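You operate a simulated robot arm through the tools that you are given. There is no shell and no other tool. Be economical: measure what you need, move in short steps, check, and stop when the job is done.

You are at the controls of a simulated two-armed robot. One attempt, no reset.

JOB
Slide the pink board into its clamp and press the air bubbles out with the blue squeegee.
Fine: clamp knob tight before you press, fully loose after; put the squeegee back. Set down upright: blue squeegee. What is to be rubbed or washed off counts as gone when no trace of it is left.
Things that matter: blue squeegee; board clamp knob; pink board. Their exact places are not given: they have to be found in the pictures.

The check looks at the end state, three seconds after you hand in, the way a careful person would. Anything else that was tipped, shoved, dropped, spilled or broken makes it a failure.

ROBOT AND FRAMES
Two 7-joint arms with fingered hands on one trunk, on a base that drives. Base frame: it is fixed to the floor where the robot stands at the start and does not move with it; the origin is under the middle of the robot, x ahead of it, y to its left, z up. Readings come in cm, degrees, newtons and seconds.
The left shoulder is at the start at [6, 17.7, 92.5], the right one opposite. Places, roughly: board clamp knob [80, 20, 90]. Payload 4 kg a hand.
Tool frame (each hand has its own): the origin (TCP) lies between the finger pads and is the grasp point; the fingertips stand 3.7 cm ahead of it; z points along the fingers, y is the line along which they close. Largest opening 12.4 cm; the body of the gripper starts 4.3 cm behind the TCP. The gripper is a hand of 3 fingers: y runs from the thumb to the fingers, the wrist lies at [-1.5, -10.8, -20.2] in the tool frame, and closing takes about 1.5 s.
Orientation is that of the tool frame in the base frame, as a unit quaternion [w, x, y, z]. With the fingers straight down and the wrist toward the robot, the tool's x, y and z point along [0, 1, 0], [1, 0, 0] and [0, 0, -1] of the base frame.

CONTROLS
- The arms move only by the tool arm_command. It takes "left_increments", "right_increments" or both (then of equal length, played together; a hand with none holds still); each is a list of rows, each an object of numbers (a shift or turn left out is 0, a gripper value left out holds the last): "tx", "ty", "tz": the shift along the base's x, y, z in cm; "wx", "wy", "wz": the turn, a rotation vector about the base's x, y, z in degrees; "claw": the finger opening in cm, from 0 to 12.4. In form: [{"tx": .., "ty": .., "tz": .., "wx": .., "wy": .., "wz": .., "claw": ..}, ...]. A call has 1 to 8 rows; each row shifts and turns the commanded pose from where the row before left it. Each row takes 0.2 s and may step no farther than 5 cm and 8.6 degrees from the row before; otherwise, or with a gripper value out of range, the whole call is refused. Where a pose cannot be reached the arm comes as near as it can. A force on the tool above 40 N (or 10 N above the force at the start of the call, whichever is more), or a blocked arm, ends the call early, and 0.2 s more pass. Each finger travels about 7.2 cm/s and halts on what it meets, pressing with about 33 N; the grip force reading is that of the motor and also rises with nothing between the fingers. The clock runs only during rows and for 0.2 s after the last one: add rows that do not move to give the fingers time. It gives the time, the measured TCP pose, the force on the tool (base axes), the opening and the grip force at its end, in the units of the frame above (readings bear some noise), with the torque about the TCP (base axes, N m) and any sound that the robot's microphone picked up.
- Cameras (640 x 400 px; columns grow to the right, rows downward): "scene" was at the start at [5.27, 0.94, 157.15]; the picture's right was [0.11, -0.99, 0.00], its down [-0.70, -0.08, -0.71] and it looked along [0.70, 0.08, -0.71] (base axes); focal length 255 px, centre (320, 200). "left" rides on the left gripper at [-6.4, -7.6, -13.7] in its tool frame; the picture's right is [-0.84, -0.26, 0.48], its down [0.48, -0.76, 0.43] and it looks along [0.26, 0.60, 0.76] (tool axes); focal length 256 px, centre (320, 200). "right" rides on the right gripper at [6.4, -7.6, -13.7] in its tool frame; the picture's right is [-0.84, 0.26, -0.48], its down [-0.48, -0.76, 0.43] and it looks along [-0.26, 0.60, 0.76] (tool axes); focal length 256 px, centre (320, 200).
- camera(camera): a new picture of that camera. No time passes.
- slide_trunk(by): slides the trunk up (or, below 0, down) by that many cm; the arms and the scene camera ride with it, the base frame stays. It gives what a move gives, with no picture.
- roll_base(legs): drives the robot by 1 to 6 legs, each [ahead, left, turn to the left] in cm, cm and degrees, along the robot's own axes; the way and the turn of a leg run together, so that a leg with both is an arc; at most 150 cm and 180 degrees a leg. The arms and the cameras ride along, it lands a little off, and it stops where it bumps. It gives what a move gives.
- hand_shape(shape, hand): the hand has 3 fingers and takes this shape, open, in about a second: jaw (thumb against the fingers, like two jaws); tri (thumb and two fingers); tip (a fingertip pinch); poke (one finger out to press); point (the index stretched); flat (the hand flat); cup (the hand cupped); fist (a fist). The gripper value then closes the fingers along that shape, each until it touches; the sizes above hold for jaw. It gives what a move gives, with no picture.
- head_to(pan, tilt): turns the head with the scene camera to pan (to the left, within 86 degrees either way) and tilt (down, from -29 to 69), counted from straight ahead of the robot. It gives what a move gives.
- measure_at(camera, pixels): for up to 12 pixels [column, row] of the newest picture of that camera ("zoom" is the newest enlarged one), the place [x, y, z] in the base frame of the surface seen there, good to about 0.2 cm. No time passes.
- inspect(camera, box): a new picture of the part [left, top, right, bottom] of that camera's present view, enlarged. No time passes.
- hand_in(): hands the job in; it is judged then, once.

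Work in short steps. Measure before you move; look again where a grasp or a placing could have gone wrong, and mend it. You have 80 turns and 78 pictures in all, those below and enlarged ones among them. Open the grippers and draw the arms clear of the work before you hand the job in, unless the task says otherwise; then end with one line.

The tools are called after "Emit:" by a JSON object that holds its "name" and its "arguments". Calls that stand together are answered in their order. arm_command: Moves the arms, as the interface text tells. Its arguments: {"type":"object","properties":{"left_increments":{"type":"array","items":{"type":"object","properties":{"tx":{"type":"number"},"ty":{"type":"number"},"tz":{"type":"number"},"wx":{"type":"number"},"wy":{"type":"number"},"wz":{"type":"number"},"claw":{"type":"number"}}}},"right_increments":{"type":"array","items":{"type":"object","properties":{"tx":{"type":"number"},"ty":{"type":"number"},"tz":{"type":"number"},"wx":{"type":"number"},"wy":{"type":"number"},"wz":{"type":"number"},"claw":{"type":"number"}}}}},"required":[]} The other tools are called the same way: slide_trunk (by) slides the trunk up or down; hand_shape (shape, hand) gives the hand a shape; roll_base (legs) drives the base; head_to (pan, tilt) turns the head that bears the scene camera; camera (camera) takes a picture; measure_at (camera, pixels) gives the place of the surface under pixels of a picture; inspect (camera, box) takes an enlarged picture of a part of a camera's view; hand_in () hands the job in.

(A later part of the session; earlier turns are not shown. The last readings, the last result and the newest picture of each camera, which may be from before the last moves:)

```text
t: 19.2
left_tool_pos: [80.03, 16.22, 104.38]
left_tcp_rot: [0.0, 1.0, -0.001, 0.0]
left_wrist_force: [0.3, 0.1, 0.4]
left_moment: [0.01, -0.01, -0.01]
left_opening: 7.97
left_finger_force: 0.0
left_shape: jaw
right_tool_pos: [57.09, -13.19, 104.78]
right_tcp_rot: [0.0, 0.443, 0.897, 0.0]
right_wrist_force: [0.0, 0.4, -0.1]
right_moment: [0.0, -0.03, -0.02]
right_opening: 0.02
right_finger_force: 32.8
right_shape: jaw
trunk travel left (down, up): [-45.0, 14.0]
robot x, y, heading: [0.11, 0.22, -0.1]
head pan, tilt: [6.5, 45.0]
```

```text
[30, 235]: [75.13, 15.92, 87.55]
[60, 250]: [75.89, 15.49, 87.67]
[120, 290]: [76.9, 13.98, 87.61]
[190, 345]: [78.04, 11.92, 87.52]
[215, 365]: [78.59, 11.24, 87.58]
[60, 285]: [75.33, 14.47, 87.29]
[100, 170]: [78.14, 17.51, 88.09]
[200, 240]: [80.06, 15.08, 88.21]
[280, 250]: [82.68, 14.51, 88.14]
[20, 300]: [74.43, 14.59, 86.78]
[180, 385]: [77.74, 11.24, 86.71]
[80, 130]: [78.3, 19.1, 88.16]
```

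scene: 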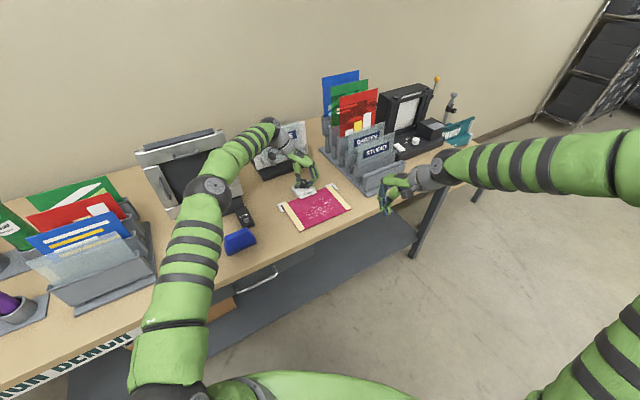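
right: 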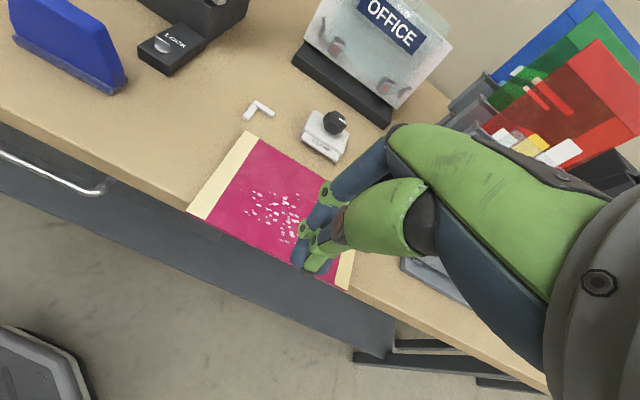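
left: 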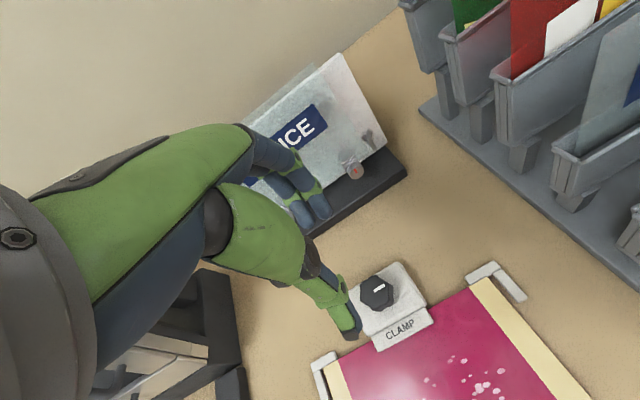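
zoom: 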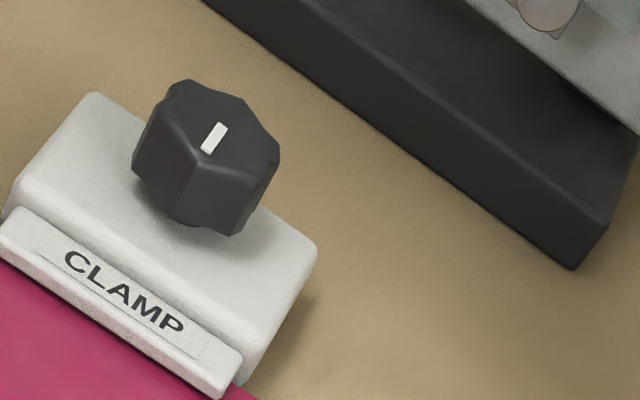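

Tight: mark points at the board (90° turned). Now move the left hand toward the squeegee, rotating back to θ≈37.4°.

Emit:
{"name": "arm_command", "arguments": {"left_increments": [{"tz": 4, "wz": 7.5}, {"tz": 4, "wz": 7.5}, {"tx": -2, "ty": 1, "wz": 7.5}, {"tx": -2, "ty": 1, "wz": 7.5}, {"tx": -2, "ty": 1, "wz": 7.5}, {"tx": -2, "ty": 1, "wz": 7.5}, {"tx": -2, "ty": 1, "wz": 7.5}, {"tx": -2, "ty": 1, "wz": 7.5}]}}

Emit:
{"name": "arm_command", "arguments": {"left_increments": [{"tx": -2, "ty": 1, "wz": 8.4}, {"tx": -2, "ty": 1, "wz": 8.4}, {"tx": -2, "ty": 1, "wz": 8.4}, {"tx": -2, "ty": 1, "wz": 8.4}, {"tx": -2, "ty": 1, "wz": 8.4}, {"tx": -2.4, "ty": 1.6, "wz": 8.4, "tz": -1}, {"tx": -2.5, "ty": 1.8, "wz": 8.4, "tz": -3}, {"tx": -2.4, "ty": 1.9, "wz": 8.6, "tz": -4}]}}

Emit:
{"name": "camera", "arguments": {"camera": "left"}}

```text
t: 21.0
left_tool_pos: [67.88, 22.36, 112.48]
left_tcp_rot: [0.0, 0.866, 0.501, 0.0]
left_wrist_force: [-0.3, -0.9, 0.1]
left_moment: [0.0, -0.02, 0.0]
left_opening: 7.96
left_finger_force: 0.1
left_shape: jaw
right_tool_pos: [57.01, -13.22, 104.86]
right_tcp_rot: [0.0, 0.443, 0.897, 0.0]
right_wrist_force: [-0.3, 0.4, 1.0]
right_moment: [-0.01, -0.01, -0.01]
right_opening: 0.0
right_finger_force: 32.8
right_shape: jaw
trunk travel left (down, up): [-45.0, 14.0]
robot x, y, heading: [0.1, -0.26, 0.0]
head pan, tilt: [6.5, 45.0]
```

```text
refused: row 8 steps farther than a row can; nothing moved
```

```text
40 pictures are left
```

left: 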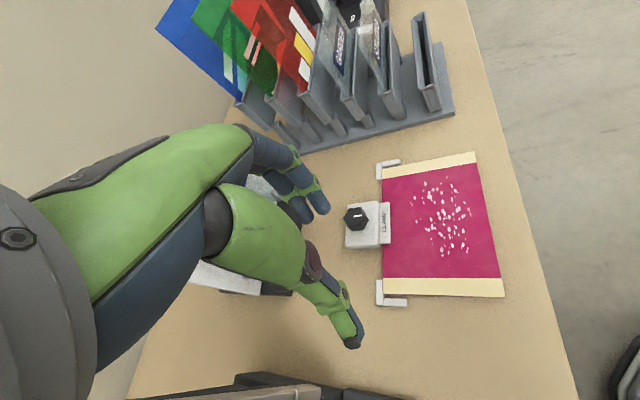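

Row 8 was too large; retry with smaller translations split properly.

Emit:
{"name": "arm_command", "arguments": {"left_increments": [{"tx": -2.1, "ty": 1.2, "wz": 8.4}, {"tx": -2.1, "ty": 1.2, "wz": 8.4}, {"tx": -2.1, "ty": 1.2, "wz": 8.4}, {"tx": -2.1, "ty": 1.2, "wz": 8.4}, {"tx": -2.1, "ty": 1.2, "wz": 8.4}, {"tx": -2.2, "ty": 1.3, "wz": 8.4}, {"tx": -2.2, "ty": 1.4, "wz": 8.4, "tz": -3}, {"tx": -2.2, "ty": 1.4, "wz": 8.4, "tz": -3}]}}

Emit:
{"name": "camera", "arguments": {"camera": "left"}}

```text
t: 22.8
left_tool_pos: [51.01, 32.23, 106.19]
left_tcp_rot: [0.001, 0.443, 0.897, 0.0]
left_wrist_force: [-0.7, 0.5, -0.8]
left_moment: [0.04, -0.01, -0.05]
left_opening: 7.97
left_finger_force: 0.0
left_shape: jaw
right_tool_pos: [57.01, -13.18, 104.95]
right_tcp_rot: [-0.001, 0.443, 0.896, 0.0]
right_wrist_force: [-0.5, -0.3, -0.1]
right_moment: [-0.03, 0.0, -0.02]
right_opening: 0.0
right_finger_force: 33.5
right_shape: jaw
trunk travel left (down, up): [-45.0, 14.0]
robot x, y, heading: [-0.12, 0.16, 0.3]
head pan, tilt: [6.5, 45.0]
```

```text
39 pictures are left
```

left: 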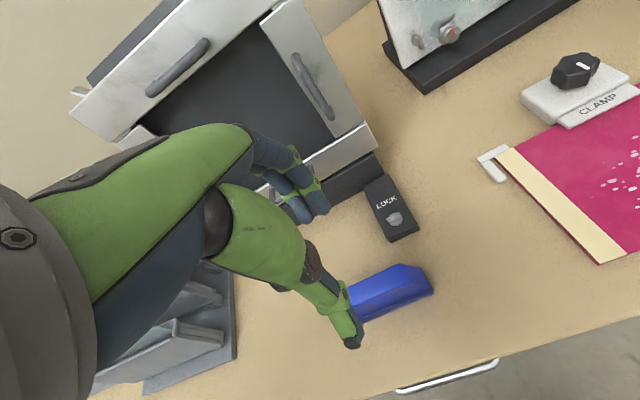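

Measure the LOCK box, tray and squeegee edges.

Emit:
{"name": "measure_at", "arguments": {"camera": "left", "pixels": [[386, 241], [417, 229], [389, 234], [413, 223], [335, 200], [376, 172], [402, 264], [428, 270], [433, 289], [425, 297], [370, 283], [420, 280]]}}

Emit:
{"name": "inspect", "arguments": {"camera": "left", "box": [310, 190, 450, 330]}}

```text
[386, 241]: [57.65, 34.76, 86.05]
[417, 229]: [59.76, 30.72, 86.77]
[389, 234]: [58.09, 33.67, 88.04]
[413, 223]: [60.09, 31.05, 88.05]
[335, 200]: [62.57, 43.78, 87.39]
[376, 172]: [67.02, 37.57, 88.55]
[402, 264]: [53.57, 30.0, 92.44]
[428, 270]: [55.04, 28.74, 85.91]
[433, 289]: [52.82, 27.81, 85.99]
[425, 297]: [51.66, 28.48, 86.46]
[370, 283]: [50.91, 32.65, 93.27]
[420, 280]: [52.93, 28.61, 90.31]
```

```text
2.86 times, centred on (380, 260) of left
```

zoom: 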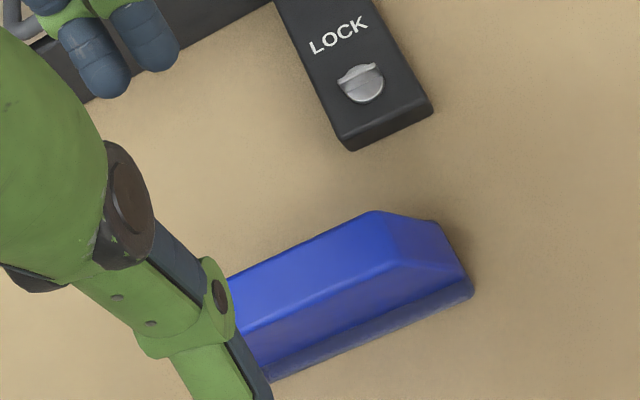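

LOCK is 6 cm behind; safe. Descend over the squeegee with 7 cm opening, stopping above first.

Emit:
{"name": "arm_command", "arguments": {"left_increments": [{"tx": -0.45, "ty": 0.15, "tz": -4, "claw": 7}, {"tz": -4}, {"tz": -2.5}, {}]}}

Emit:
{"name": "inspect", "arguments": {"camera": "left", "box": [230, 150, 450, 350]}}

Emit:
{"name": "inspect", "arguments": {"camera": "scene", "box": [180, 190, 300, 270]}}

```text
t: 23.8
left_tool_pos: [50.39, 32.28, 95.81]
left_tcp_rot: [0.0, 0.445, 0.896, 0.0]
left_wrist_force: [0.1, -0.4, 0.2]
left_moment: [-0.01, -0.02, -0.01]
left_opening: 7.05
left_finger_force: 0.1
left_shape: jaw
right_tool_pos: [56.93, -13.06, 104.81]
right_tcp_rot: [0.0, 0.444, 0.896, 0.0]
right_wrist_force: [-0.5, 0.0, 0.1]
right_moment: [0.04, 0.05, -0.01]
right_opening: 0.02
right_finger_force: 32.6
right_shape: jaw
trunk travel left (down, up): [-45.0, 14.0]
robot x, y, heading: [0.04, -0.52, 0.1]
head pan, tilt: [6.5, 45.0]
```

```text
2.00 times, centred on (340, 250) of left
```

zoom: 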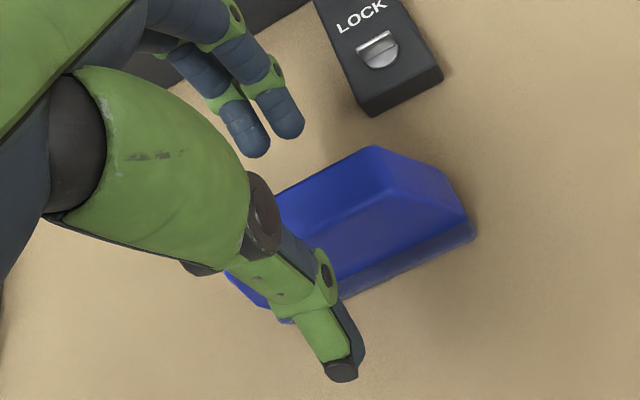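

```text
5.00 times, centred on (240, 230) of scene
```

zoom: 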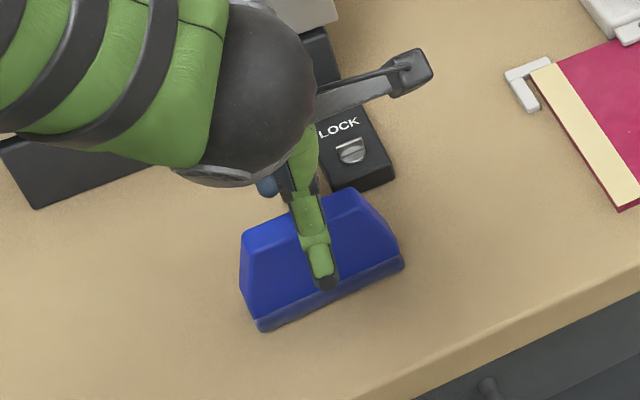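

Centred on the squeegee. Lower 4.3 and close.

Emit:
{"name": "arm_command", "arguments": {"left_increments": [{"tz": -2.5}, {"tz": -1.8}, {"claw": 0}, {}, {}, {}, {}, {}]}}

Emit:
{"name": "inspect", "arguments": {"camera": "left", "box": [230, 150, 450, 350]}}

```text
t: 25.6
left_tool_pos: [50.6, 32.42, 91.49]
left_tcp_rot: [0.0, 0.445, 0.896, 0.0]
left_wrist_force: [0.8, 1.6, 8.4]
left_moment: [0.14, -0.22, 0.05]
left_opening: 2.37
left_finger_force: 33.0
left_shape: jaw
right_tool_pos: [56.99, -13.26, 104.98]
right_tcp_rot: [0.0, 0.443, 0.896, 0.0]
right_wrist_force: [-0.7, 0.1, -0.3]
right_moment: [0.0, -0.04, 0.02]
right_opening: 0.01
right_finger_force: 33.4
right_shape: jaw
trunk travel left (down, up): [-45.0, 14.0]
robot x, y, heading: [0.23, -0.22, 0.0]
head pan, tilt: [6.5, 45.0]
```

```text
2.00 times, centred on (340, 250) of left
```

zoom: 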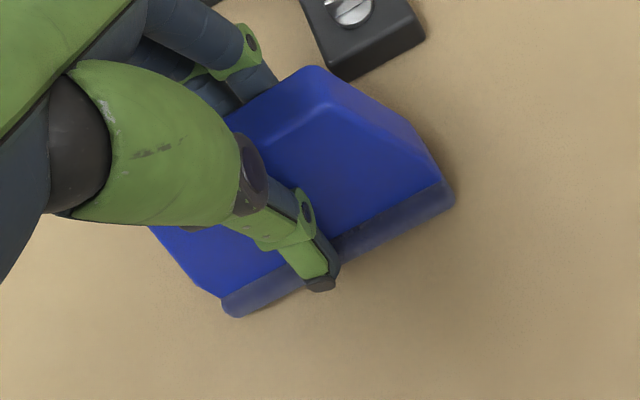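

Gripped at 2.37 cm. Lift and check the hold.

Emit:
{"name": "arm_command", "arguments": {"left_increments": [{"tz": 2}, {"tz": 3}, {"tz": 3}, {}]}}

Emit:
{"name": "inspect", "arguments": {"camera": "left", "box": [230, 150, 450, 350]}}

Emit:
{"name": "inspect", "arguments": {"camera": "right", "box": [0, 0, 240, 200]}}

```text
t: 26.6
left_tool_pos: [50.53, 32.49, 99.64]
left_tcp_rot: [0.0, 0.445, 0.896, 0.0]
left_wrist_force: [0.7, 0.1, -0.7]
left_moment: [-0.01, -0.02, 0.0]
left_opening: 2.25
left_finger_force: 33.5
left_shape: jaw
right_tool_pos: [57.06, -13.15, 104.94]
right_tcp_rot: [0.0, 0.443, 0.896, -0.001]
right_wrist_force: [0.0, -0.6, 0.7]
right_moment: [-0.01, -0.01, -0.01]
right_opening: 0.0
right_finger_force: 33.3
right_shape: jaw
trunk travel left (down, up): [-45.0, 14.0]
robot x, y, heading: [-0.0, -0.17, -0.2]
head pan, tilt: [6.5, 45.0]
```

```text
2.00 times, centred on (340, 250) of left
```

zoom: 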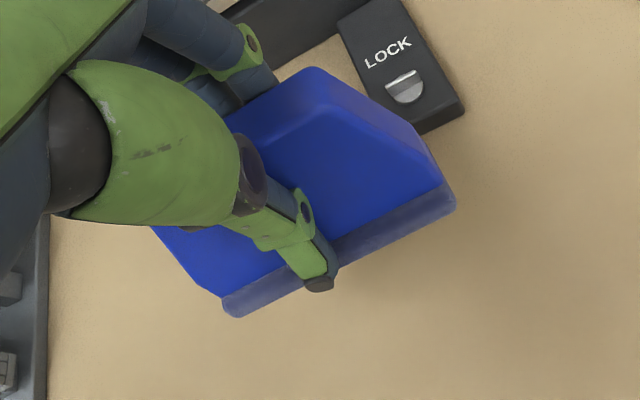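

```text
2.00 times, centred on (120, 100) of right
```

zoom: 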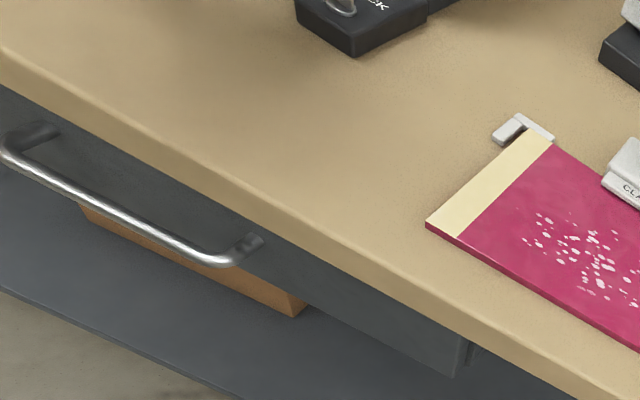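

Firm hold. Move the right arm well clear and carry the squeegee above lane 1 start.

Emit:
{"name": "arm_command", "arguments": {"right_increments": [{"tx": -2, "ty": -3.5}, {"tx": -2, "ty": -3.5}, {"tx": -2, "ty": -3.5}, {"tx": -2, "ty": -3.5}, {"tx": -2, "ty": -3.5}, {"tx": -1, "ty": -3}, {}], "left_increments": [{"tx": 2.18, "ty": -3.91}, {"tx": 2.18, "ty": -3.91}, {"tx": 2.18, "ty": -3.91}, {"tx": 2.18, "ty": -3.91}, {"tx": 2.18, "ty": -3.91}, {"tx": 2.18, "ty": -3.91}, {}]}}

Emit:
{"name": "inspect", "arguments": {"camera": "left", "box": [230, 130, 470, 350]}}

Emit:
{"name": "inspect", "arguments": {"camera": "scene", "box": [240, 150, 380, 260]}}

```text
t: 28.2
left_tool_pos: [63.48, 8.86, 99.8]
left_tcp_rot: [0.0, 0.446, 0.895, 0.0]
left_wrist_force: [0.3, 0.3, -1.0]
left_moment: [0.01, 0.02, -0.02]
left_opening: 2.28
left_finger_force: 32.9
left_shape: jaw
right_tool_pos: [45.75, -33.77, 104.87]
right_tcp_rot: [0.0, 0.442, 0.897, 0.0]
right_wrist_force: [-0.2, 0.4, -0.2]
right_moment: [0.0, -0.02, 0.0]
right_opening: 0.0
right_finger_force: 32.9
right_shape: jaw
trunk travel left (down, up): [-45.0, 14.0]
robot x, y, heading: [-0.06, 0.1, -0.0]
head pan, tilt: [6.5, 45.0]
```

```text
1.82 times, centred on (350, 240) of left
```

zoom: 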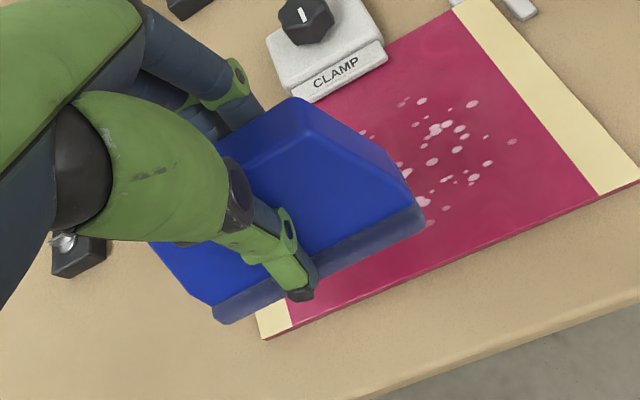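

```text
3.64 times, centred on (310, 205) of scene
```

zoom: 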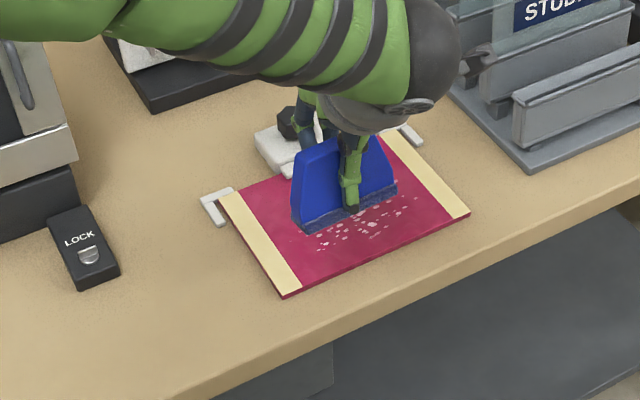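

Descend to contact and feel the force.

Emit:
{"name": "arm_command", "arguments": {"left_increments": [{"tz": -4}, {"tz": -3}, {"tz": -0.3}, {"tz": -0.3}, {"tz": -0.3}, {}]}}

```text
t: 29.4
left_tool_pos: [63.66, 8.86, 92.34]
left_tcp_rot: [0.006, 0.445, 0.895, 0.002]
left_wrist_force: [-5.8, 0.9, 23.6]
left_moment: [0.26, -0.06, 0.05]
left_opening: 2.31
left_finger_force: 33.0
left_shape: jaw
right_tool_pos: [45.68, -33.72, 104.97]
right_tcp_rot: [0.0, 0.443, 0.896, 0.0]
right_wrist_force: [-0.2, 0.6, -0.1]
right_moment: [0.03, 0.01, 0.01]
right_opening: 0.03
right_finger_force: 33.4
right_shape: jaw
trunk travel left (down, up): [-45.0, 14.0]
robot x, y, heading: [-0.01, 0.0, 0.0]
head pan, tilt: [6.5, 45.0]
stopped in row 6 (left hand): the force on the tool passed its limit at 42 N (the readings are from after the stop); the commanded pose is now the measured one
```

Contact at z≈92.35. Ease slightly and stroke forward along v in 1 cm steps.

Emit:
{"name": "arm_command", "arguments": {"left_increments": [{"tz": 0.05}, {"tx": 0.79, "ty": 0.61}, {"tx": 0.79, "ty": 0.61}, {"tx": 0.79, "ty": 0.61}, {}]}}

Emit:
{"name": "inspect", "arguments": {"camera": "scene", "box": [240, 150, 380, 260]}}

```text
t: 30.6
left_tool_pos: [66.01, 10.52, 92.44]
left_tcp_rot: [0.005, 0.446, 0.895, 0.001]
left_wrist_force: [-5.8, -7.4, 30.3]
left_moment: [0.01, -0.01, -0.01]
left_opening: 2.29
left_finger_force: 32.5
left_shape: jaw
right_tool_pos: [45.6, -33.94, 104.99]
right_tcp_rot: [0.0, 0.443, 0.897, 0.001]
right_wrist_force: [-0.4, 0.7, 0.4]
right_moment: [-0.03, -0.04, 0.0]
right_opening: 0.02
right_finger_force: 33.6
right_shape: jaw
trunk travel left (down, up): [-45.0, 14.0]
robot x, y, heading: [-0.05, -0.08, -0.2]
head pan, tilt: [6.5, 45.0]
```

```text
3.64 times, centred on (310, 205) of scene
```

zoom: 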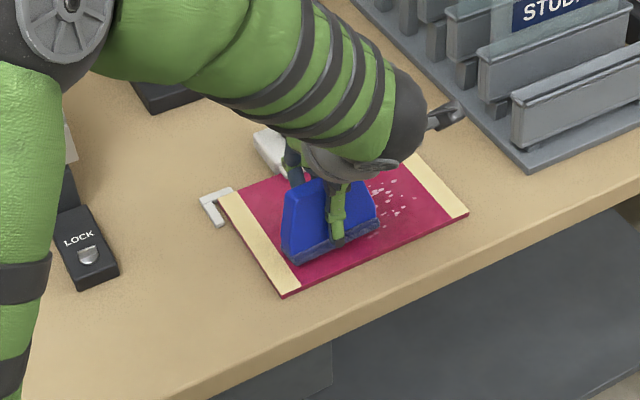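

Bubbles clear. Ease pressure and continue to v≈66.

Emit:
{"name": "arm_command", "arguments": {"left_increments": [{"tz": 0.12}, {"tx": 0.95, "ty": 0.73}, {"tx": 0.95, "ty": 0.73}, {"tx": 0.95, "ty": 0.73}, {"tx": 0.95, "ty": 0.73}, {"tx": 0.95, "ty": 0.73}, {"tx": 0.95, "ty": 0.73}, {}]}}

Emit:
{"name": "inspect", "arguments": {"camera": "scene", "box": [240, 150, 380, 260]}}

```text
t: 32.4
left_tool_pos: [71.66, 14.98, 92.46]
left_tcp_rot: [0.004, 0.445, 0.896, 0.002]
left_wrist_force: [-6.4, -5.4, 25.3]
left_moment: [0.04, 0.03, 0.02]
left_opening: 2.27
left_finger_force: 32.9
left_shape: jaw
right_tool_pos: [45.75, -33.9, 104.85]
right_tcp_rot: [0.0, 0.443, 0.896, 0.001]
right_wrist_force: [0.5, 0.9, -0.2]
right_moment: [-0.02, -0.01, 0.02]
right_opening: 0.0
right_finger_force: 33.4
right_shape: jaw
trunk travel left (down, up): [-45.0, 14.0]
robot x, y, heading: [0.05, -0.12, -0.0]
head pan, tilt: [6.5, 45.0]
```

```text
3.64 times, centred on (310, 205) of scene
```

zoom: 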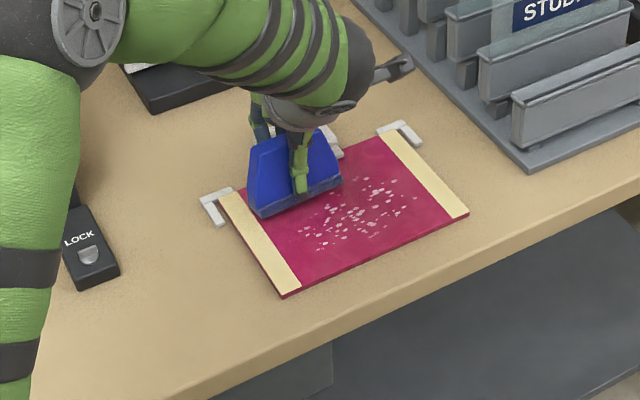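

Bubbles remain; look closer to see whether they faded.

Emit:
{"name": "inspect", "arguments": {"camera": "scene", "box": [290, 190, 350, 230]}}

Emit:
{"name": "camera", "arguments": {"camera": "left"}}

```text
10.00 times, centred on (320, 210) of scene
```

zoom: 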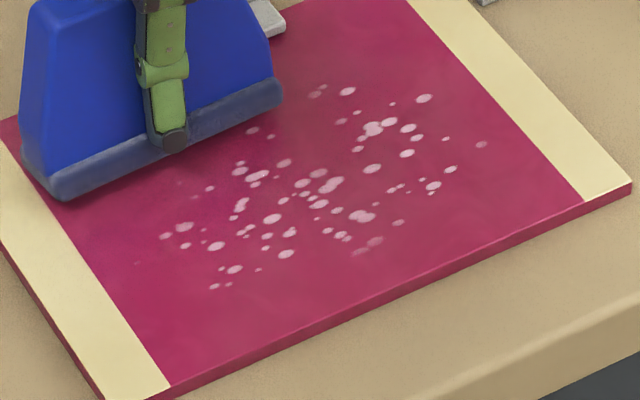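

```text
27 pictures are left
```

left: 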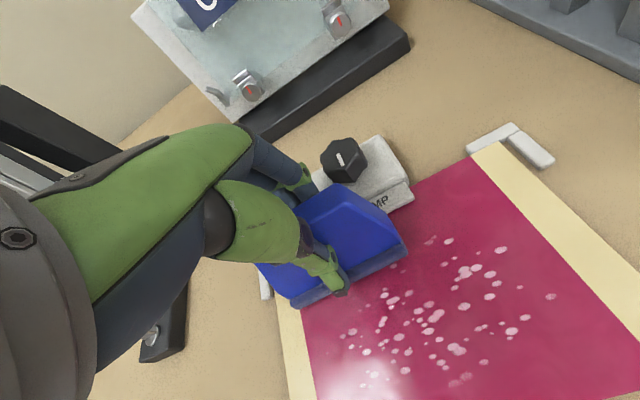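

Left-lane bubbles look fainter; passes likely accumulate. Stroke back and forth in this lane.

Emit:
{"name": "arm_command", "arguments": {"left_increments": [{"tx": -0.95, "ty": -0.73}, {"tx": -0.95, "ty": -0.73}, {"tx": -0.95, "ty": -0.73}, {"tx": -0.95, "ty": -0.73}, {"tx": -0.95, "ty": -0.73}, {"tx": -0.95, "ty": -0.73}, {"tx": -0.95, "ty": -0.73}, {"tx": -0.95, "ty": -0.73}]}}

Emit:
{"name": "arm_command", "arguments": {"left_increments": [{"tx": 0.95, "ty": 0.73}, {"tx": 0.95, "ty": 0.73}, {"tx": 0.95, "ty": 0.73}, {"tx": 0.95, "ty": 0.73}, {"tx": 0.95, "ty": 0.73}, {"tx": 0.95, "ty": 0.73}, {"tx": 0.95, "ty": 0.73}, {"tx": 0.95, "ty": 0.73}]}}

Emit:
{"name": "inspect", "arguments": {"camera": "scene", "box": [290, 190, 350, 230]}}

```text
t: 34.2
left_tool_pos: [64.13, 9.29, 92.26]
left_tcp_rot: [0.005, 0.444, 0.896, 0.0]
left_wrist_force: [4.6, 4.5, 23.7]
left_moment: [0.58, -0.66, -0.03]
left_opening: 2.36
left_finger_force: 32.9
left_shape: jaw
right_tool_pos: [45.74, -33.86, 104.96]
right_tcp_rot: [0.001, 0.443, 0.897, 0.0]
right_wrist_force: [0.3, 1.0, 0.6]
right_moment: [-0.01, -0.02, -0.01]
right_opening: 0.0
right_finger_force: 33.1
right_shape: jaw
trunk travel left (down, up): [-45.0, 14.0]
robot x, y, heading: [0.34, -0.02, 0.3]
head pan, tilt: [6.5, 45.0]
```

```text
t: 36.0
left_tool_pos: [71.72, 15.2, 92.47]
left_tcp_rot: [0.004, 0.445, 0.896, 0.001]
left_wrist_force: [-6.8, -3.8, 21.5]
left_moment: [0.04, -0.04, 0.04]
left_opening: 2.28
left_finger_force: 33.4
left_shape: jaw
right_tool_pos: [45.66, -33.77, 104.83]
right_tcp_rot: [0.001, 0.443, 0.897, 0.001]
right_wrist_force: [0.5, 0.1, -0.4]
right_moment: [0.03, 0.0, 0.03]
right_opening: 0.0
right_finger_force: 32.9
right_shape: jaw
trunk travel left (down, up): [-45.0, 14.0]
robot x, y, heading: [0.1, 0.19, 0.2]
head pan, tilt: [6.5, 45.0]
```

```text
10.00 times, centred on (320, 210) of scene
```

zoom: 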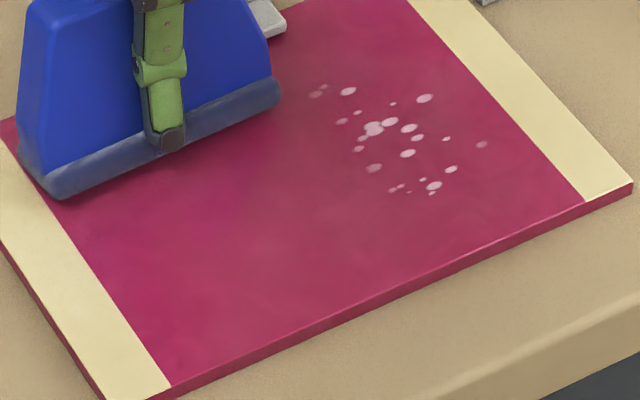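

Left lane is clear. Shift to lane 2 (u +8.5) and stroke back.

Emit:
{"name": "arm_command", "arguments": {"left_increments": [{"tz": 1.5}, {"tx": 2.58, "ty": -3.37}, {"tx": 2.58, "ty": -3.37}, {}, {"tz": -1}, {"tz": -0.4}, {}]}}

Emit:
{"name": "inspect", "arguments": {"camera": "left", "box": [230, 130, 470, 350]}}

```text
t: 37.6
left_tool_pos: [77.03, 8.32, 92.51]
left_tcp_rot: [0.006, 0.445, 0.895, 0.002]
left_wrist_force: [-0.3, -2.0, 12.2]
left_moment: [0.13, -0.08, 0.0]
left_opening: 2.21
left_finger_force: 32.6
left_shape: jaw
right_tool_pos: [45.71, -33.79, 104.79]
right_tcp_rot: [0.0, 0.443, 0.897, 0.0]
right_wrist_force: [-0.2, 0.2, -0.2]
right_moment: [0.0, -0.02, -0.01]
right_opening: 0.01
right_finger_force: 33.0
right_shape: jaw
trunk travel left (down, up): [-45.0, 14.0]
robot x, y, heading: [0.01, 0.15, -0.1]
head pan, tilt: [6.5, 45.0]
```

```text
1.82 times, centred on (350, 240) of left
```

zoom: 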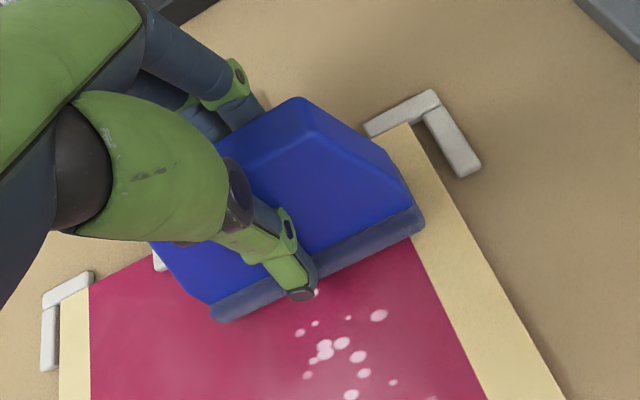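

On the board with 12 N; press slightly more and do back/forth strokes.

Emit:
{"name": "arm_command", "arguments": {"left_increments": [{"tz": -0.1, "tx": -0.95, "ty": -0.73}, {"tx": -0.95, "ty": -0.73}, {"tx": -0.95, "ty": -0.73}, {"tx": -0.95, "ty": -0.73}, {"tx": -0.95, "ty": -0.73}, {"tx": -0.95, "ty": -0.73}, {"tx": -0.95, "ty": -0.73}, {"tx": -0.95, "ty": -0.73}]}}

Emit:
{"name": "arm_command", "arguments": {"left_increments": [{"tx": 0.95, "ty": 0.73}, {"tx": 0.95, "ty": 0.73}, {"tx": 0.95, "ty": 0.73}, {"tx": 0.95, "ty": 0.73}, {"tx": 0.95, "ty": 0.73}, {"tx": 0.95, "ty": 0.73}, {"tx": 0.95, "ty": 0.73}, {"tx": 0.95, "ty": 0.73}]}}

Emit:
{"name": "inspect", "arguments": {"camera": "scene", "box": [290, 190, 350, 230]}}

```text
t: 39.4
left_tool_pos: [69.34, 2.37, 92.27]
left_tcp_rot: [0.004, 0.446, 0.895, 0.0]
left_wrist_force: [4.9, 3.0, 25.1]
left_moment: [0.55, -0.7, -0.02]
left_opening: 2.3
left_finger_force: 32.8
left_shape: jaw
right_tool_pos: [45.73, -33.87, 104.78]
right_tcp_rot: [-0.001, 0.443, 0.896, 0.0]
right_wrist_force: [-0.1, -0.2, -0.1]
right_moment: [0.02, 0.02, 0.0]
right_opening: 0.0
right_finger_force: 33.1
right_shape: jaw
trunk travel left (down, up): [-45.0, 14.0]
robot x, y, heading: [-0.29, -0.17, -0.0]
head pan, tilt: [6.5, 45.0]
```

```text
t: 41.2
left_tool_pos: [76.63, 8.23, 92.39]
left_tcp_rot: [0.005, 0.445, 0.895, 0.002]
left_wrist_force: [-9.2, -4.9, 29.9]
left_moment: [0.04, -0.01, 0.0]
left_opening: 2.28
left_finger_force: 32.9
left_shape: jaw
right_tool_pos: [45.54, -33.91, 104.92]
right_tcp_rot: [0.002, 0.443, 0.897, 0.001]
right_wrist_force: [1.2, 0.0, 0.4]
right_moment: [0.02, -0.01, 0.04]
right_opening: 0.0
right_finger_force: 33.2
right_shape: jaw
trunk travel left (down, up): [-45.0, 14.0]
robot x, y, heading: [0.24, 0.16, -0.2]
head pan, tilt: [6.5, 45.0]
```

```text
10.00 times, centred on (320, 210) of scene
```

zoom: 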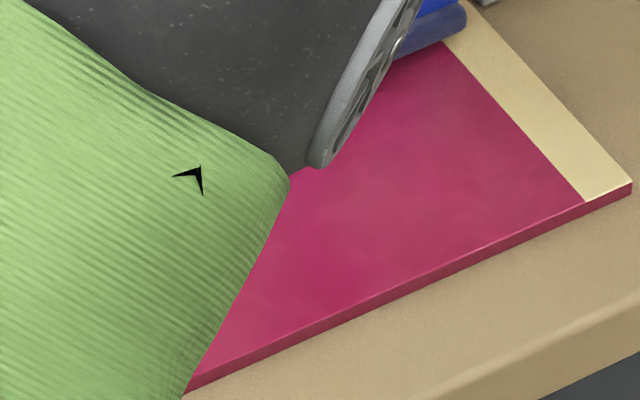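

Looks clear. For safety do one middle-lane pass back, then lift and look.

Emit:
{"name": "arm_command", "arguments": {"left_increments": [{"tz": 1.5}, {"tx": -3.2, "ty": 2.57}, {"tz": -1.1}, {"tz": -0.35}, {"tx": -0.95, "ty": -0.73}, {"tx": -0.95, "ty": -0.73}, {"tx": -0.95, "ty": -0.73}, {"tx": -0.95, "ty": -0.73}]}}

Emit:
{"name": "arm_command", "arguments": {"left_increments": [{"tx": -0.95, "ty": -0.73}, {"tx": -0.95, "ty": -0.73}, {"tx": -0.95, "ty": -0.73}, {"tz": 3}, {"tz": 4}, {"tx": -3, "ty": 3.9, "tz": 0.5}, {"tx": -3, "ty": 3.9}, {"tx": -3, "ty": 3.9}]}}

Emit:
{"name": "inspect", "arguments": {"camera": "scene", "box": [280, 170, 360, 240]}}

Emit:
{"name": "camera", "arguments": {"camera": "left"}}

```text
t: 43.0
left_tool_pos: [69.82, 8.07, 92.39]
left_tcp_rot: [0.005, 0.445, 0.895, 0.001]
left_wrist_force: [3.6, 2.5, 18.9]
left_moment: [0.4, -0.52, -0.05]
left_opening: 2.24
left_finger_force: 33.0
left_shape: jaw
right_tool_pos: [45.64, -33.87, 104.9]
right_tcp_rot: [0.0, 0.443, 0.896, 0.001]
right_wrist_force: [-0.8, -0.3, -0.1]
right_moment: [0.02, -0.01, -0.04]
right_opening: 0.01
right_finger_force: 33.2
right_shape: jaw
trunk travel left (down, up): [-45.0, 14.0]
robot x, y, heading: [0.03, 0.16, -0.1]
head pan, tilt: [6.5, 45.0]
```

```text
t: 44.8
left_tool_pos: [57.85, 17.38, 99.79]
left_tcp_rot: [0.004, 0.445, 0.895, 0.0]
left_wrist_force: [0.0, 0.1, -1.3]
left_moment: [0.01, 0.03, -0.01]
left_opening: 2.21
left_finger_force: 33.1
left_shape: jaw
right_tool_pos: [45.86, -33.79, 104.72]
right_tcp_rot: [0.0, 0.443, 0.897, 0.0]
right_wrist_force: [0.0, -1.0, 0.0]
right_moment: [0.01, -0.02, 0.0]
right_opening: 0.0
right_finger_force: 33.3
right_shape: jaw
trunk travel left (down, up): [-45.0, 14.0]
robot x, y, heading: [-0.09, 0.09, 0.2]
head pan, tilt: [6.5, 45.0]
```

```text
5.71 times, centred on (320, 205) of scene
```

zoom: 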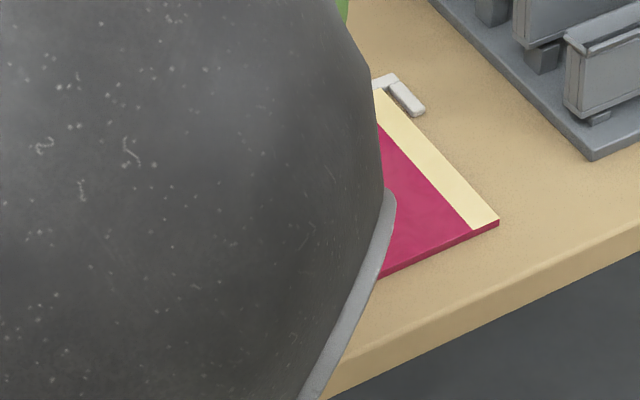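

```text
22 pictures are left
```

left: 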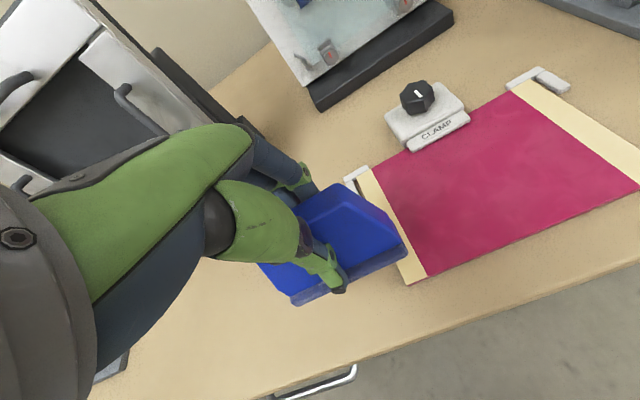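

Board appears clean. Carry the squeegee back over its original spot and correct the slight tilt of ~0.5°.

Emit:
{"name": "arm_command", "arguments": {"left_increments": [{"tx": -1.83, "ty": 3.76}, {"tx": -1.83, "ty": 3.76}, {"tx": -1.83, "ty": 3.76}, {"tx": -1.83, "ty": 3.76}, {"tz": -3}, {"tz": -3}, {"tz": -1.7}, {}]}}

Emit:
{"name": "arm_command", "arguments": {"left_increments": [{"tz": -0.2}, {"tz": -0.15}, {}]}}

Emit:
{"name": "inspect", "arguments": {"camera": "scene", "box": [280, 170, 360, 240]}}

```text
t: 46.6
left_tool_pos: [50.71, 32.63, 92.12]
left_tcp_rot: [0.003, 0.445, 0.895, 0.0]
left_wrist_force: [0.2, 0.5, -1.8]
left_moment: [0.0, 0.0, 0.04]
left_opening: 2.19
left_finger_force: 33.0
left_shape: jaw
right_tool_pos: [45.95, -33.89, 104.74]
right_tcp_rot: [-0.001, 0.443, 0.896, 0.001]
right_wrist_force: [-0.7, 0.2, -0.9]
right_moment: [0.0, -0.03, -0.01]
right_opening: 0.0
right_finger_force: 33.0
right_shape: jaw
trunk travel left (down, up): [-45.0, 14.0]
robot x, y, heading: [0.09, -0.14, 0.1]
head pan, tilt: [6.5, 45.0]
```

```text
t: 47.4
left_tool_pos: [50.77, 32.6, 91.74]
left_tcp_rot: [0.004, 0.446, 0.895, 0.001]
left_wrist_force: [0.8, 0.7, 1.3]
left_moment: [0.09, 0.05, 0.01]
left_opening: 2.19
left_finger_force: 33.4
left_shape: jaw
right_tool_pos: [45.92, -33.96, 104.87]
right_tcp_rot: [0.0, 0.443, 0.897, 0.0]
right_wrist_force: [0.1, 0.2, -0.5]
right_moment: [0.03, 0.03, -0.01]
right_opening: 0.01
right_finger_force: 32.8
right_shape: jaw
trunk travel left (down, up): [-45.0, 14.0]
robot x, y, heading: [0.23, -0.12, 0.4]
head pan, tilt: [6.5, 45.0]
```

```text
5.71 times, centred on (320, 205) of scene
```

zoom: 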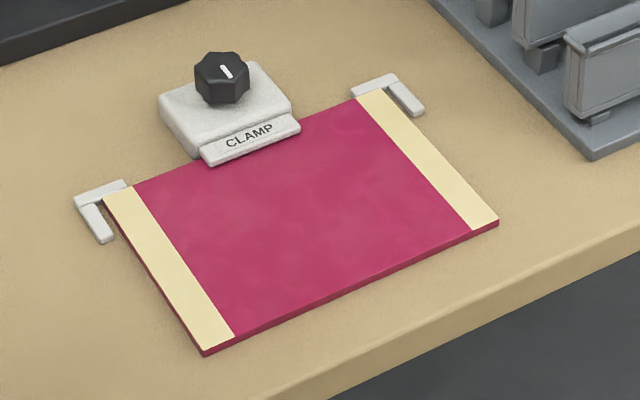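

No bubbles remain. Squeegee just touches the table; ease down 0.1 and open gently, then rise.

Emit:
{"name": "arm_command", "arguments": {"left_increments": [{"tz": -0.1}, {"claw": 4}, {"claw": 6}, {"claw": 7}, {}, {}, {}]}}

Emit:
{"name": "arm_command", "arguments": {"left_increments": [{"tz": 2}, {"tz": 4}, {"tz": 4}, {"tz": 4}, {}]}}

Emit:
{"name": "camera", "arguments": {"camera": "left"}}

```text
t: 49.0
left_tool_pos: [50.7, 32.55, 91.6]
left_tcp_rot: [0.003, 0.446, 0.895, 0.001]
left_wrist_force: [-0.8, 0.1, -0.1]
left_moment: [-0.01, 0.0, 0.0]
left_opening: 6.96
left_finger_force: 0.1
left_shape: jaw
right_tool_pos: [45.91, -33.79, 104.8]
right_tcp_rot: [0.0, 0.443, 0.896, 0.0]
right_wrist_force: [-0.3, 0.1, -0.7]
right_moment: [0.0, 0.0, -0.01]
right_opening: 0.0
right_finger_force: 33.2
right_shape: jaw
trunk travel left (down, up): [-45.0, 14.0]
robot x, y, heading: [-0.09, -0.36, 0.2]
head pan, tilt: [6.5, 45.0]
```

```text
t: 50.2
left_tool_pos: [50.76, 32.42, 105.61]
left_tcp_rot: [0.004, 0.446, 0.895, 0.001]
left_wrist_force: [-0.5, -0.4, -0.1]
left_moment: [-0.02, -0.01, 0.02]
left_opening: 6.96
left_finger_force: 0.0
left_shape: jaw
right_tool_pos: [45.75, -33.74, 104.89]
right_tcp_rot: [0.0, 0.443, 0.896, 0.0]
right_wrist_force: [0.5, 0.8, -0.6]
right_moment: [0.0, 0.03, 0.02]
right_opening: 0.0
right_finger_force: 33.2
right_shape: jaw
trunk travel left (down, up): [-45.0, 14.0]
robot x, y, heading: [-0.13, 0.16, -0.1]
head pan, tilt: [6.5, 45.0]
```

```text
20 pictures are left
```

left: 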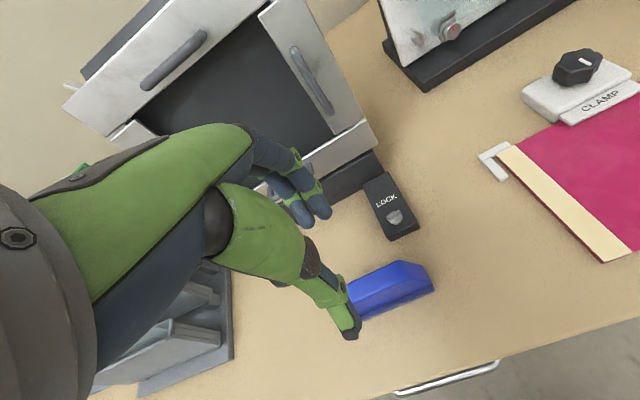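

Squeegee stands upright. Now go back above the knob with yaw ≈ -45° for loosening counter-clockwise.

Emit:
{"name": "arm_command", "arguments": {"left_increments": [{"tz": 4, "wz": -7.5}, {"tz": 3, "wz": -7.5}, {"tx": 2.7, "ty": -1.5, "wz": -7.5}, {"tx": 2.7, "ty": -1.5, "wz": -7.5}, {"tx": 2.7, "ty": -1.5, "wz": -7.5}, {"tx": 2.7, "ty": -1.5, "wz": -7.5}, {"tx": 2.7, "ty": -1.5, "wz": -7.5}, {"tx": 2.7, "ty": -1.5, "wz": -7.5}]}}

Emit:
{"name": "arm_command", "arguments": {"left_increments": [{"tx": 2.7, "ty": -1.5, "wz": -7.5}, {"tx": 2.7, "ty": -1.5, "wz": -7.5}, {"tx": 2.7, "ty": -1.5, "wz": -7.5}, {"tx": 2.7, "ty": -1.5}, {"tx": 2.3, "ty": -1.2, "tz": -3.5}, {"tz": -4.5}, {"tz": -4.5}, {}]}}

Emit:
{"name": "inspect", "arguments": {"camera": "left", "box": [230, 130, 470, 350]}}

```text
t: 52.0
left_tool_pos: [67.1, 23.46, 112.55]
left_tcp_rot: [0.003, 0.834, 0.552, 0.0]
left_wrist_force: [0.8, -1.3, -0.1]
left_moment: [0.0, 0.0, -0.01]
left_opening: 6.97
left_finger_force: 0.1
left_shape: jaw
right_tool_pos: [45.93, -33.89, 104.7]
right_tcp_rot: [0.0, 0.443, 0.896, 0.0]
right_wrist_force: [0.1, 0.4, 0.3]
right_moment: [0.02, -0.04, -0.01]
right_opening: 0.02
right_finger_force: 32.9
right_shape: jaw
trunk travel left (down, up): [-45.0, 14.0]
robot x, y, heading: [0.08, -0.1, -0.1]
head pan, tilt: [6.5, 45.0]
```

```text
t: 53.8
left_tool_pos: [80.3, 16.12, 100.05]
left_tcp_rot: [0.003, 0.925, 0.379, -0.002]
left_wrist_force: [0.3, -0.1, 0.5]
left_moment: [0.02, -0.02, -0.01]
left_opening: 6.96
left_finger_force: 0.0
left_shape: jaw
right_tool_pos: [45.86, -33.88, 104.81]
right_tcp_rot: [-0.001, 0.443, 0.897, 0.0]
right_wrist_force: [-0.5, -0.1, -1.0]
right_moment: [0.0, -0.02, -0.01]
right_opening: 0.01
right_finger_force: 32.9
right_shape: jaw
trunk travel left (down, up): [-45.0, 14.0]
robot x, y, heading: [-0.01, -0.15, 0.0]
head pan, tilt: [6.5, 45.0]
```

```text
1.82 times, centred on (350, 240) of left
```

zoom: 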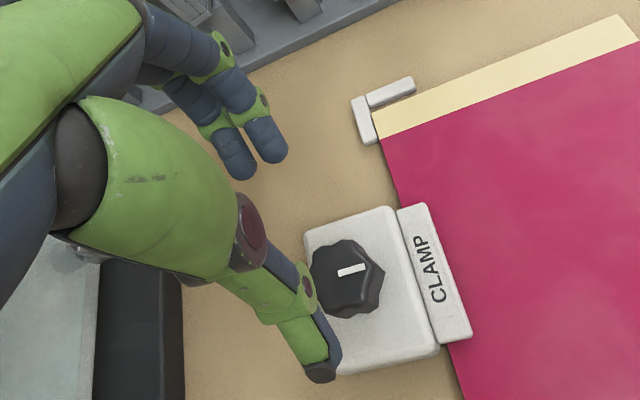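

Well placed. Descend, close on the knob.

Emit:
{"name": "arm_command", "arguments": {"left_increments": [{"tz": -4}, {"tz": -3.7}, {"claw": 0}, {}, {}, {}, {}, {}]}}

Emit:
{"name": "arm_command", "arguments": {"left_increments": [{"wz": 7.5}, {"wz": 7.5}, {"wz": 7.5}, {"wz": 7.5}, {"wz": 7.5}, {"wz": 7.5}, {"wz": 7.5}, {}]}}

Emit:
{"name": "inspect", "arguments": {"camera": "left", "box": [240, 140, 440, 340]}}

```text
t: 55.6
left_tool_pos: [79.78, 16.15, 92.23]
left_tcp_rot: [0.003, 0.925, 0.379, -0.002]
left_wrist_force: [-3.7, -0.6, 3.5]
left_moment: [-0.32, -0.2, 0.01]
left_opening: 3.77
left_finger_force: 32.9
left_shape: jaw
right_tool_pos: [45.81, -33.68, 104.84]
right_tcp_rot: [0.0, 0.443, 0.897, 0.0]
right_wrist_force: [-0.3, -0.2, 0.0]
right_moment: [-0.01, 0.0, 0.0]
right_opening: 0.02
right_finger_force: 33.6
right_shape: jaw
trunk travel left (down, up): [-45.0, 14.0]
robot x, y, heading: [-0.0, -0.31, 0.0]
head pan, tilt: [6.5, 45.0]
```

```text
t: 57.4
left_tool_pos: [80.01, 16.05, 92.38]
left_tcp_rot: [0.004, 0.661, 0.75, -0.001]
left_wrist_force: [-0.4, -8.3, -3.9]
left_moment: [-0.11, -0.42, -0.02]
left_opening: 3.68
left_finger_force: 33.1
left_shape: jaw
right_tool_pos: [45.8, -33.77, 104.75]
right_tcp_rot: [-0.001, 0.443, 0.897, 0.0]
right_wrist_force: [0.8, -0.4, 0.0]
right_moment: [0.01, -0.04, 0.02]
right_opening: 0.0
right_finger_force: 33.4
right_shape: jaw
trunk travel left (down, up): [-45.0, 14.0]
robot x, y, heading: [-0.26, 0.21, -0.2]
head pan, tilt: [6.5, 45.0]
```

```text
2.00 times, centred on (340, 240) of left
```

zoom: 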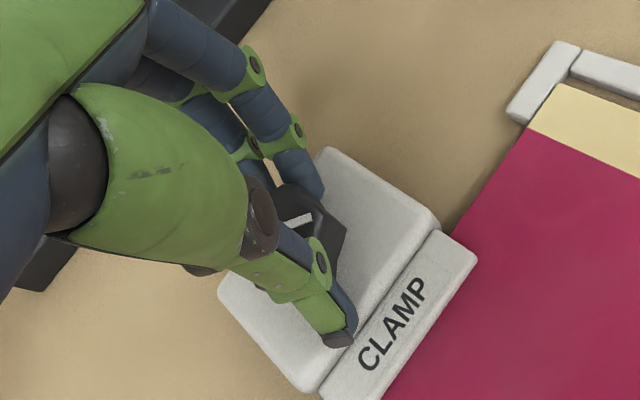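

Knob turns along, no stop yet; continue counter-clockwise.

Emit:
{"name": "arm_command", "arguments": {"left_increments": [{"wz": 7.5}, {"wz": 7.5}, {"wz": 7.5}, {"wz": 7.5}, {"wz": 7.5}, {"wz": 7.5}, {}]}}

Emit:
{"name": "inspect", "arguments": {"camera": "left", "box": [240, 140, 440, 340]}}

```text
t: 59.0
left_tool_pos: [80.26, 16.0, 92.39]
left_tcp_rot: [0.004, 0.325, 0.946, 0.002]
left_wrist_force: [14.9, -15.7, -6.9]
left_moment: [-0.09, -0.77, -0.47]
left_opening: 3.58
left_finger_force: 33.0
left_shape: jaw
right_tool_pos: [45.95, -33.89, 104.66]
right_tcp_rot: [-0.002, 0.443, 0.896, 0.0]
right_wrist_force: [0.5, -0.2, -0.1]
right_moment: [-0.01, -0.01, -0.02]
right_opening: 0.02
right_finger_force: 32.7
right_shape: jaw
trunk travel left (down, up): [-45.0, 14.0]
robot x, y, heading: [0.17, 0.1, 0.0]
head pan, tilt: [6.5, 45.0]
```

```text
2.00 times, centred on (340, 240) of left
```

zoom: 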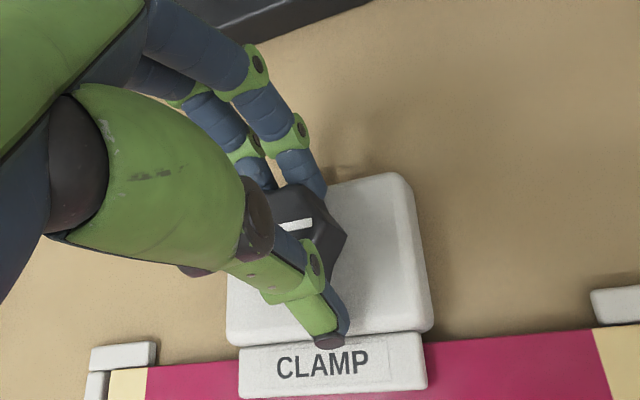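

Moment -0.47 Nm: stop reached. Open and lift, then inspect.

Emit:
{"name": "arm_command", "arguments": {"left_increments": [{"claw": 8}, {}, {}, {}, {"tz": 4}, {"tz": 4}, {"tz": 4}, {"tz": 3}]}}

Emit:
{"name": "inspect", "arguments": {"camera": "left", "box": [230, 130, 470, 350]}}

Emit:
{"name": "inspect", "arguments": {"camera": "scene", "box": [270, 165, 350, 235]}}

```text
t: 60.8
left_tool_pos: [79.99, 16.33, 107.43]
left_tcp_rot: [0.002, 0.325, 0.946, 0.001]
left_wrist_force: [0.8, 0.3, -0.2]
left_moment: [0.03, -0.01, -0.03]
left_opening: 7.97
left_finger_force: 0.1
left_shape: jaw
right_tool_pos: [45.8, -33.8, 104.76]
right_tcp_rot: [0.0, 0.444, 0.896, 0.0]
right_wrist_force: [-0.5, -0.5, -0.4]
right_moment: [0.0, 0.01, -0.01]
right_opening: 0.0
right_finger_force: 33.0
right_shape: jaw
trunk travel left (down, up): [-45.0, 14.0]
robot x, y, heading: [-0.41, -0.22, 0.1]
head pan, tilt: [6.5, 45.0]
```

```text
1.82 times, centred on (350, 240) of left
```

zoom: 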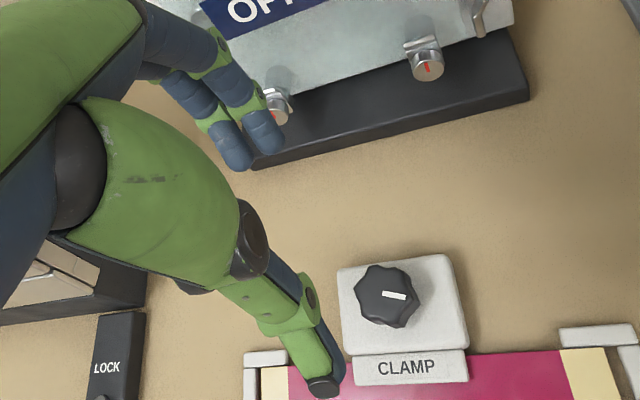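

```text
5.71 times, centred on (310, 200) of scene
```

zoom: 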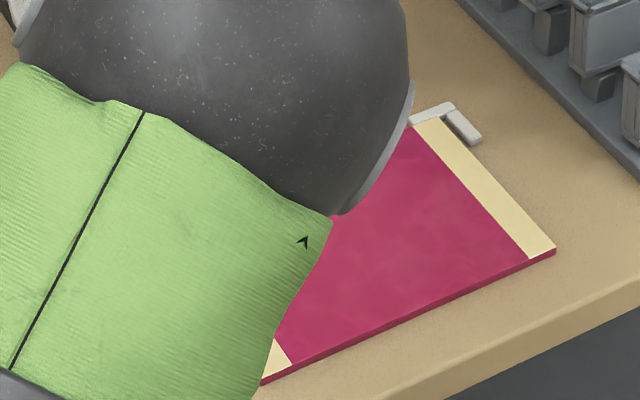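

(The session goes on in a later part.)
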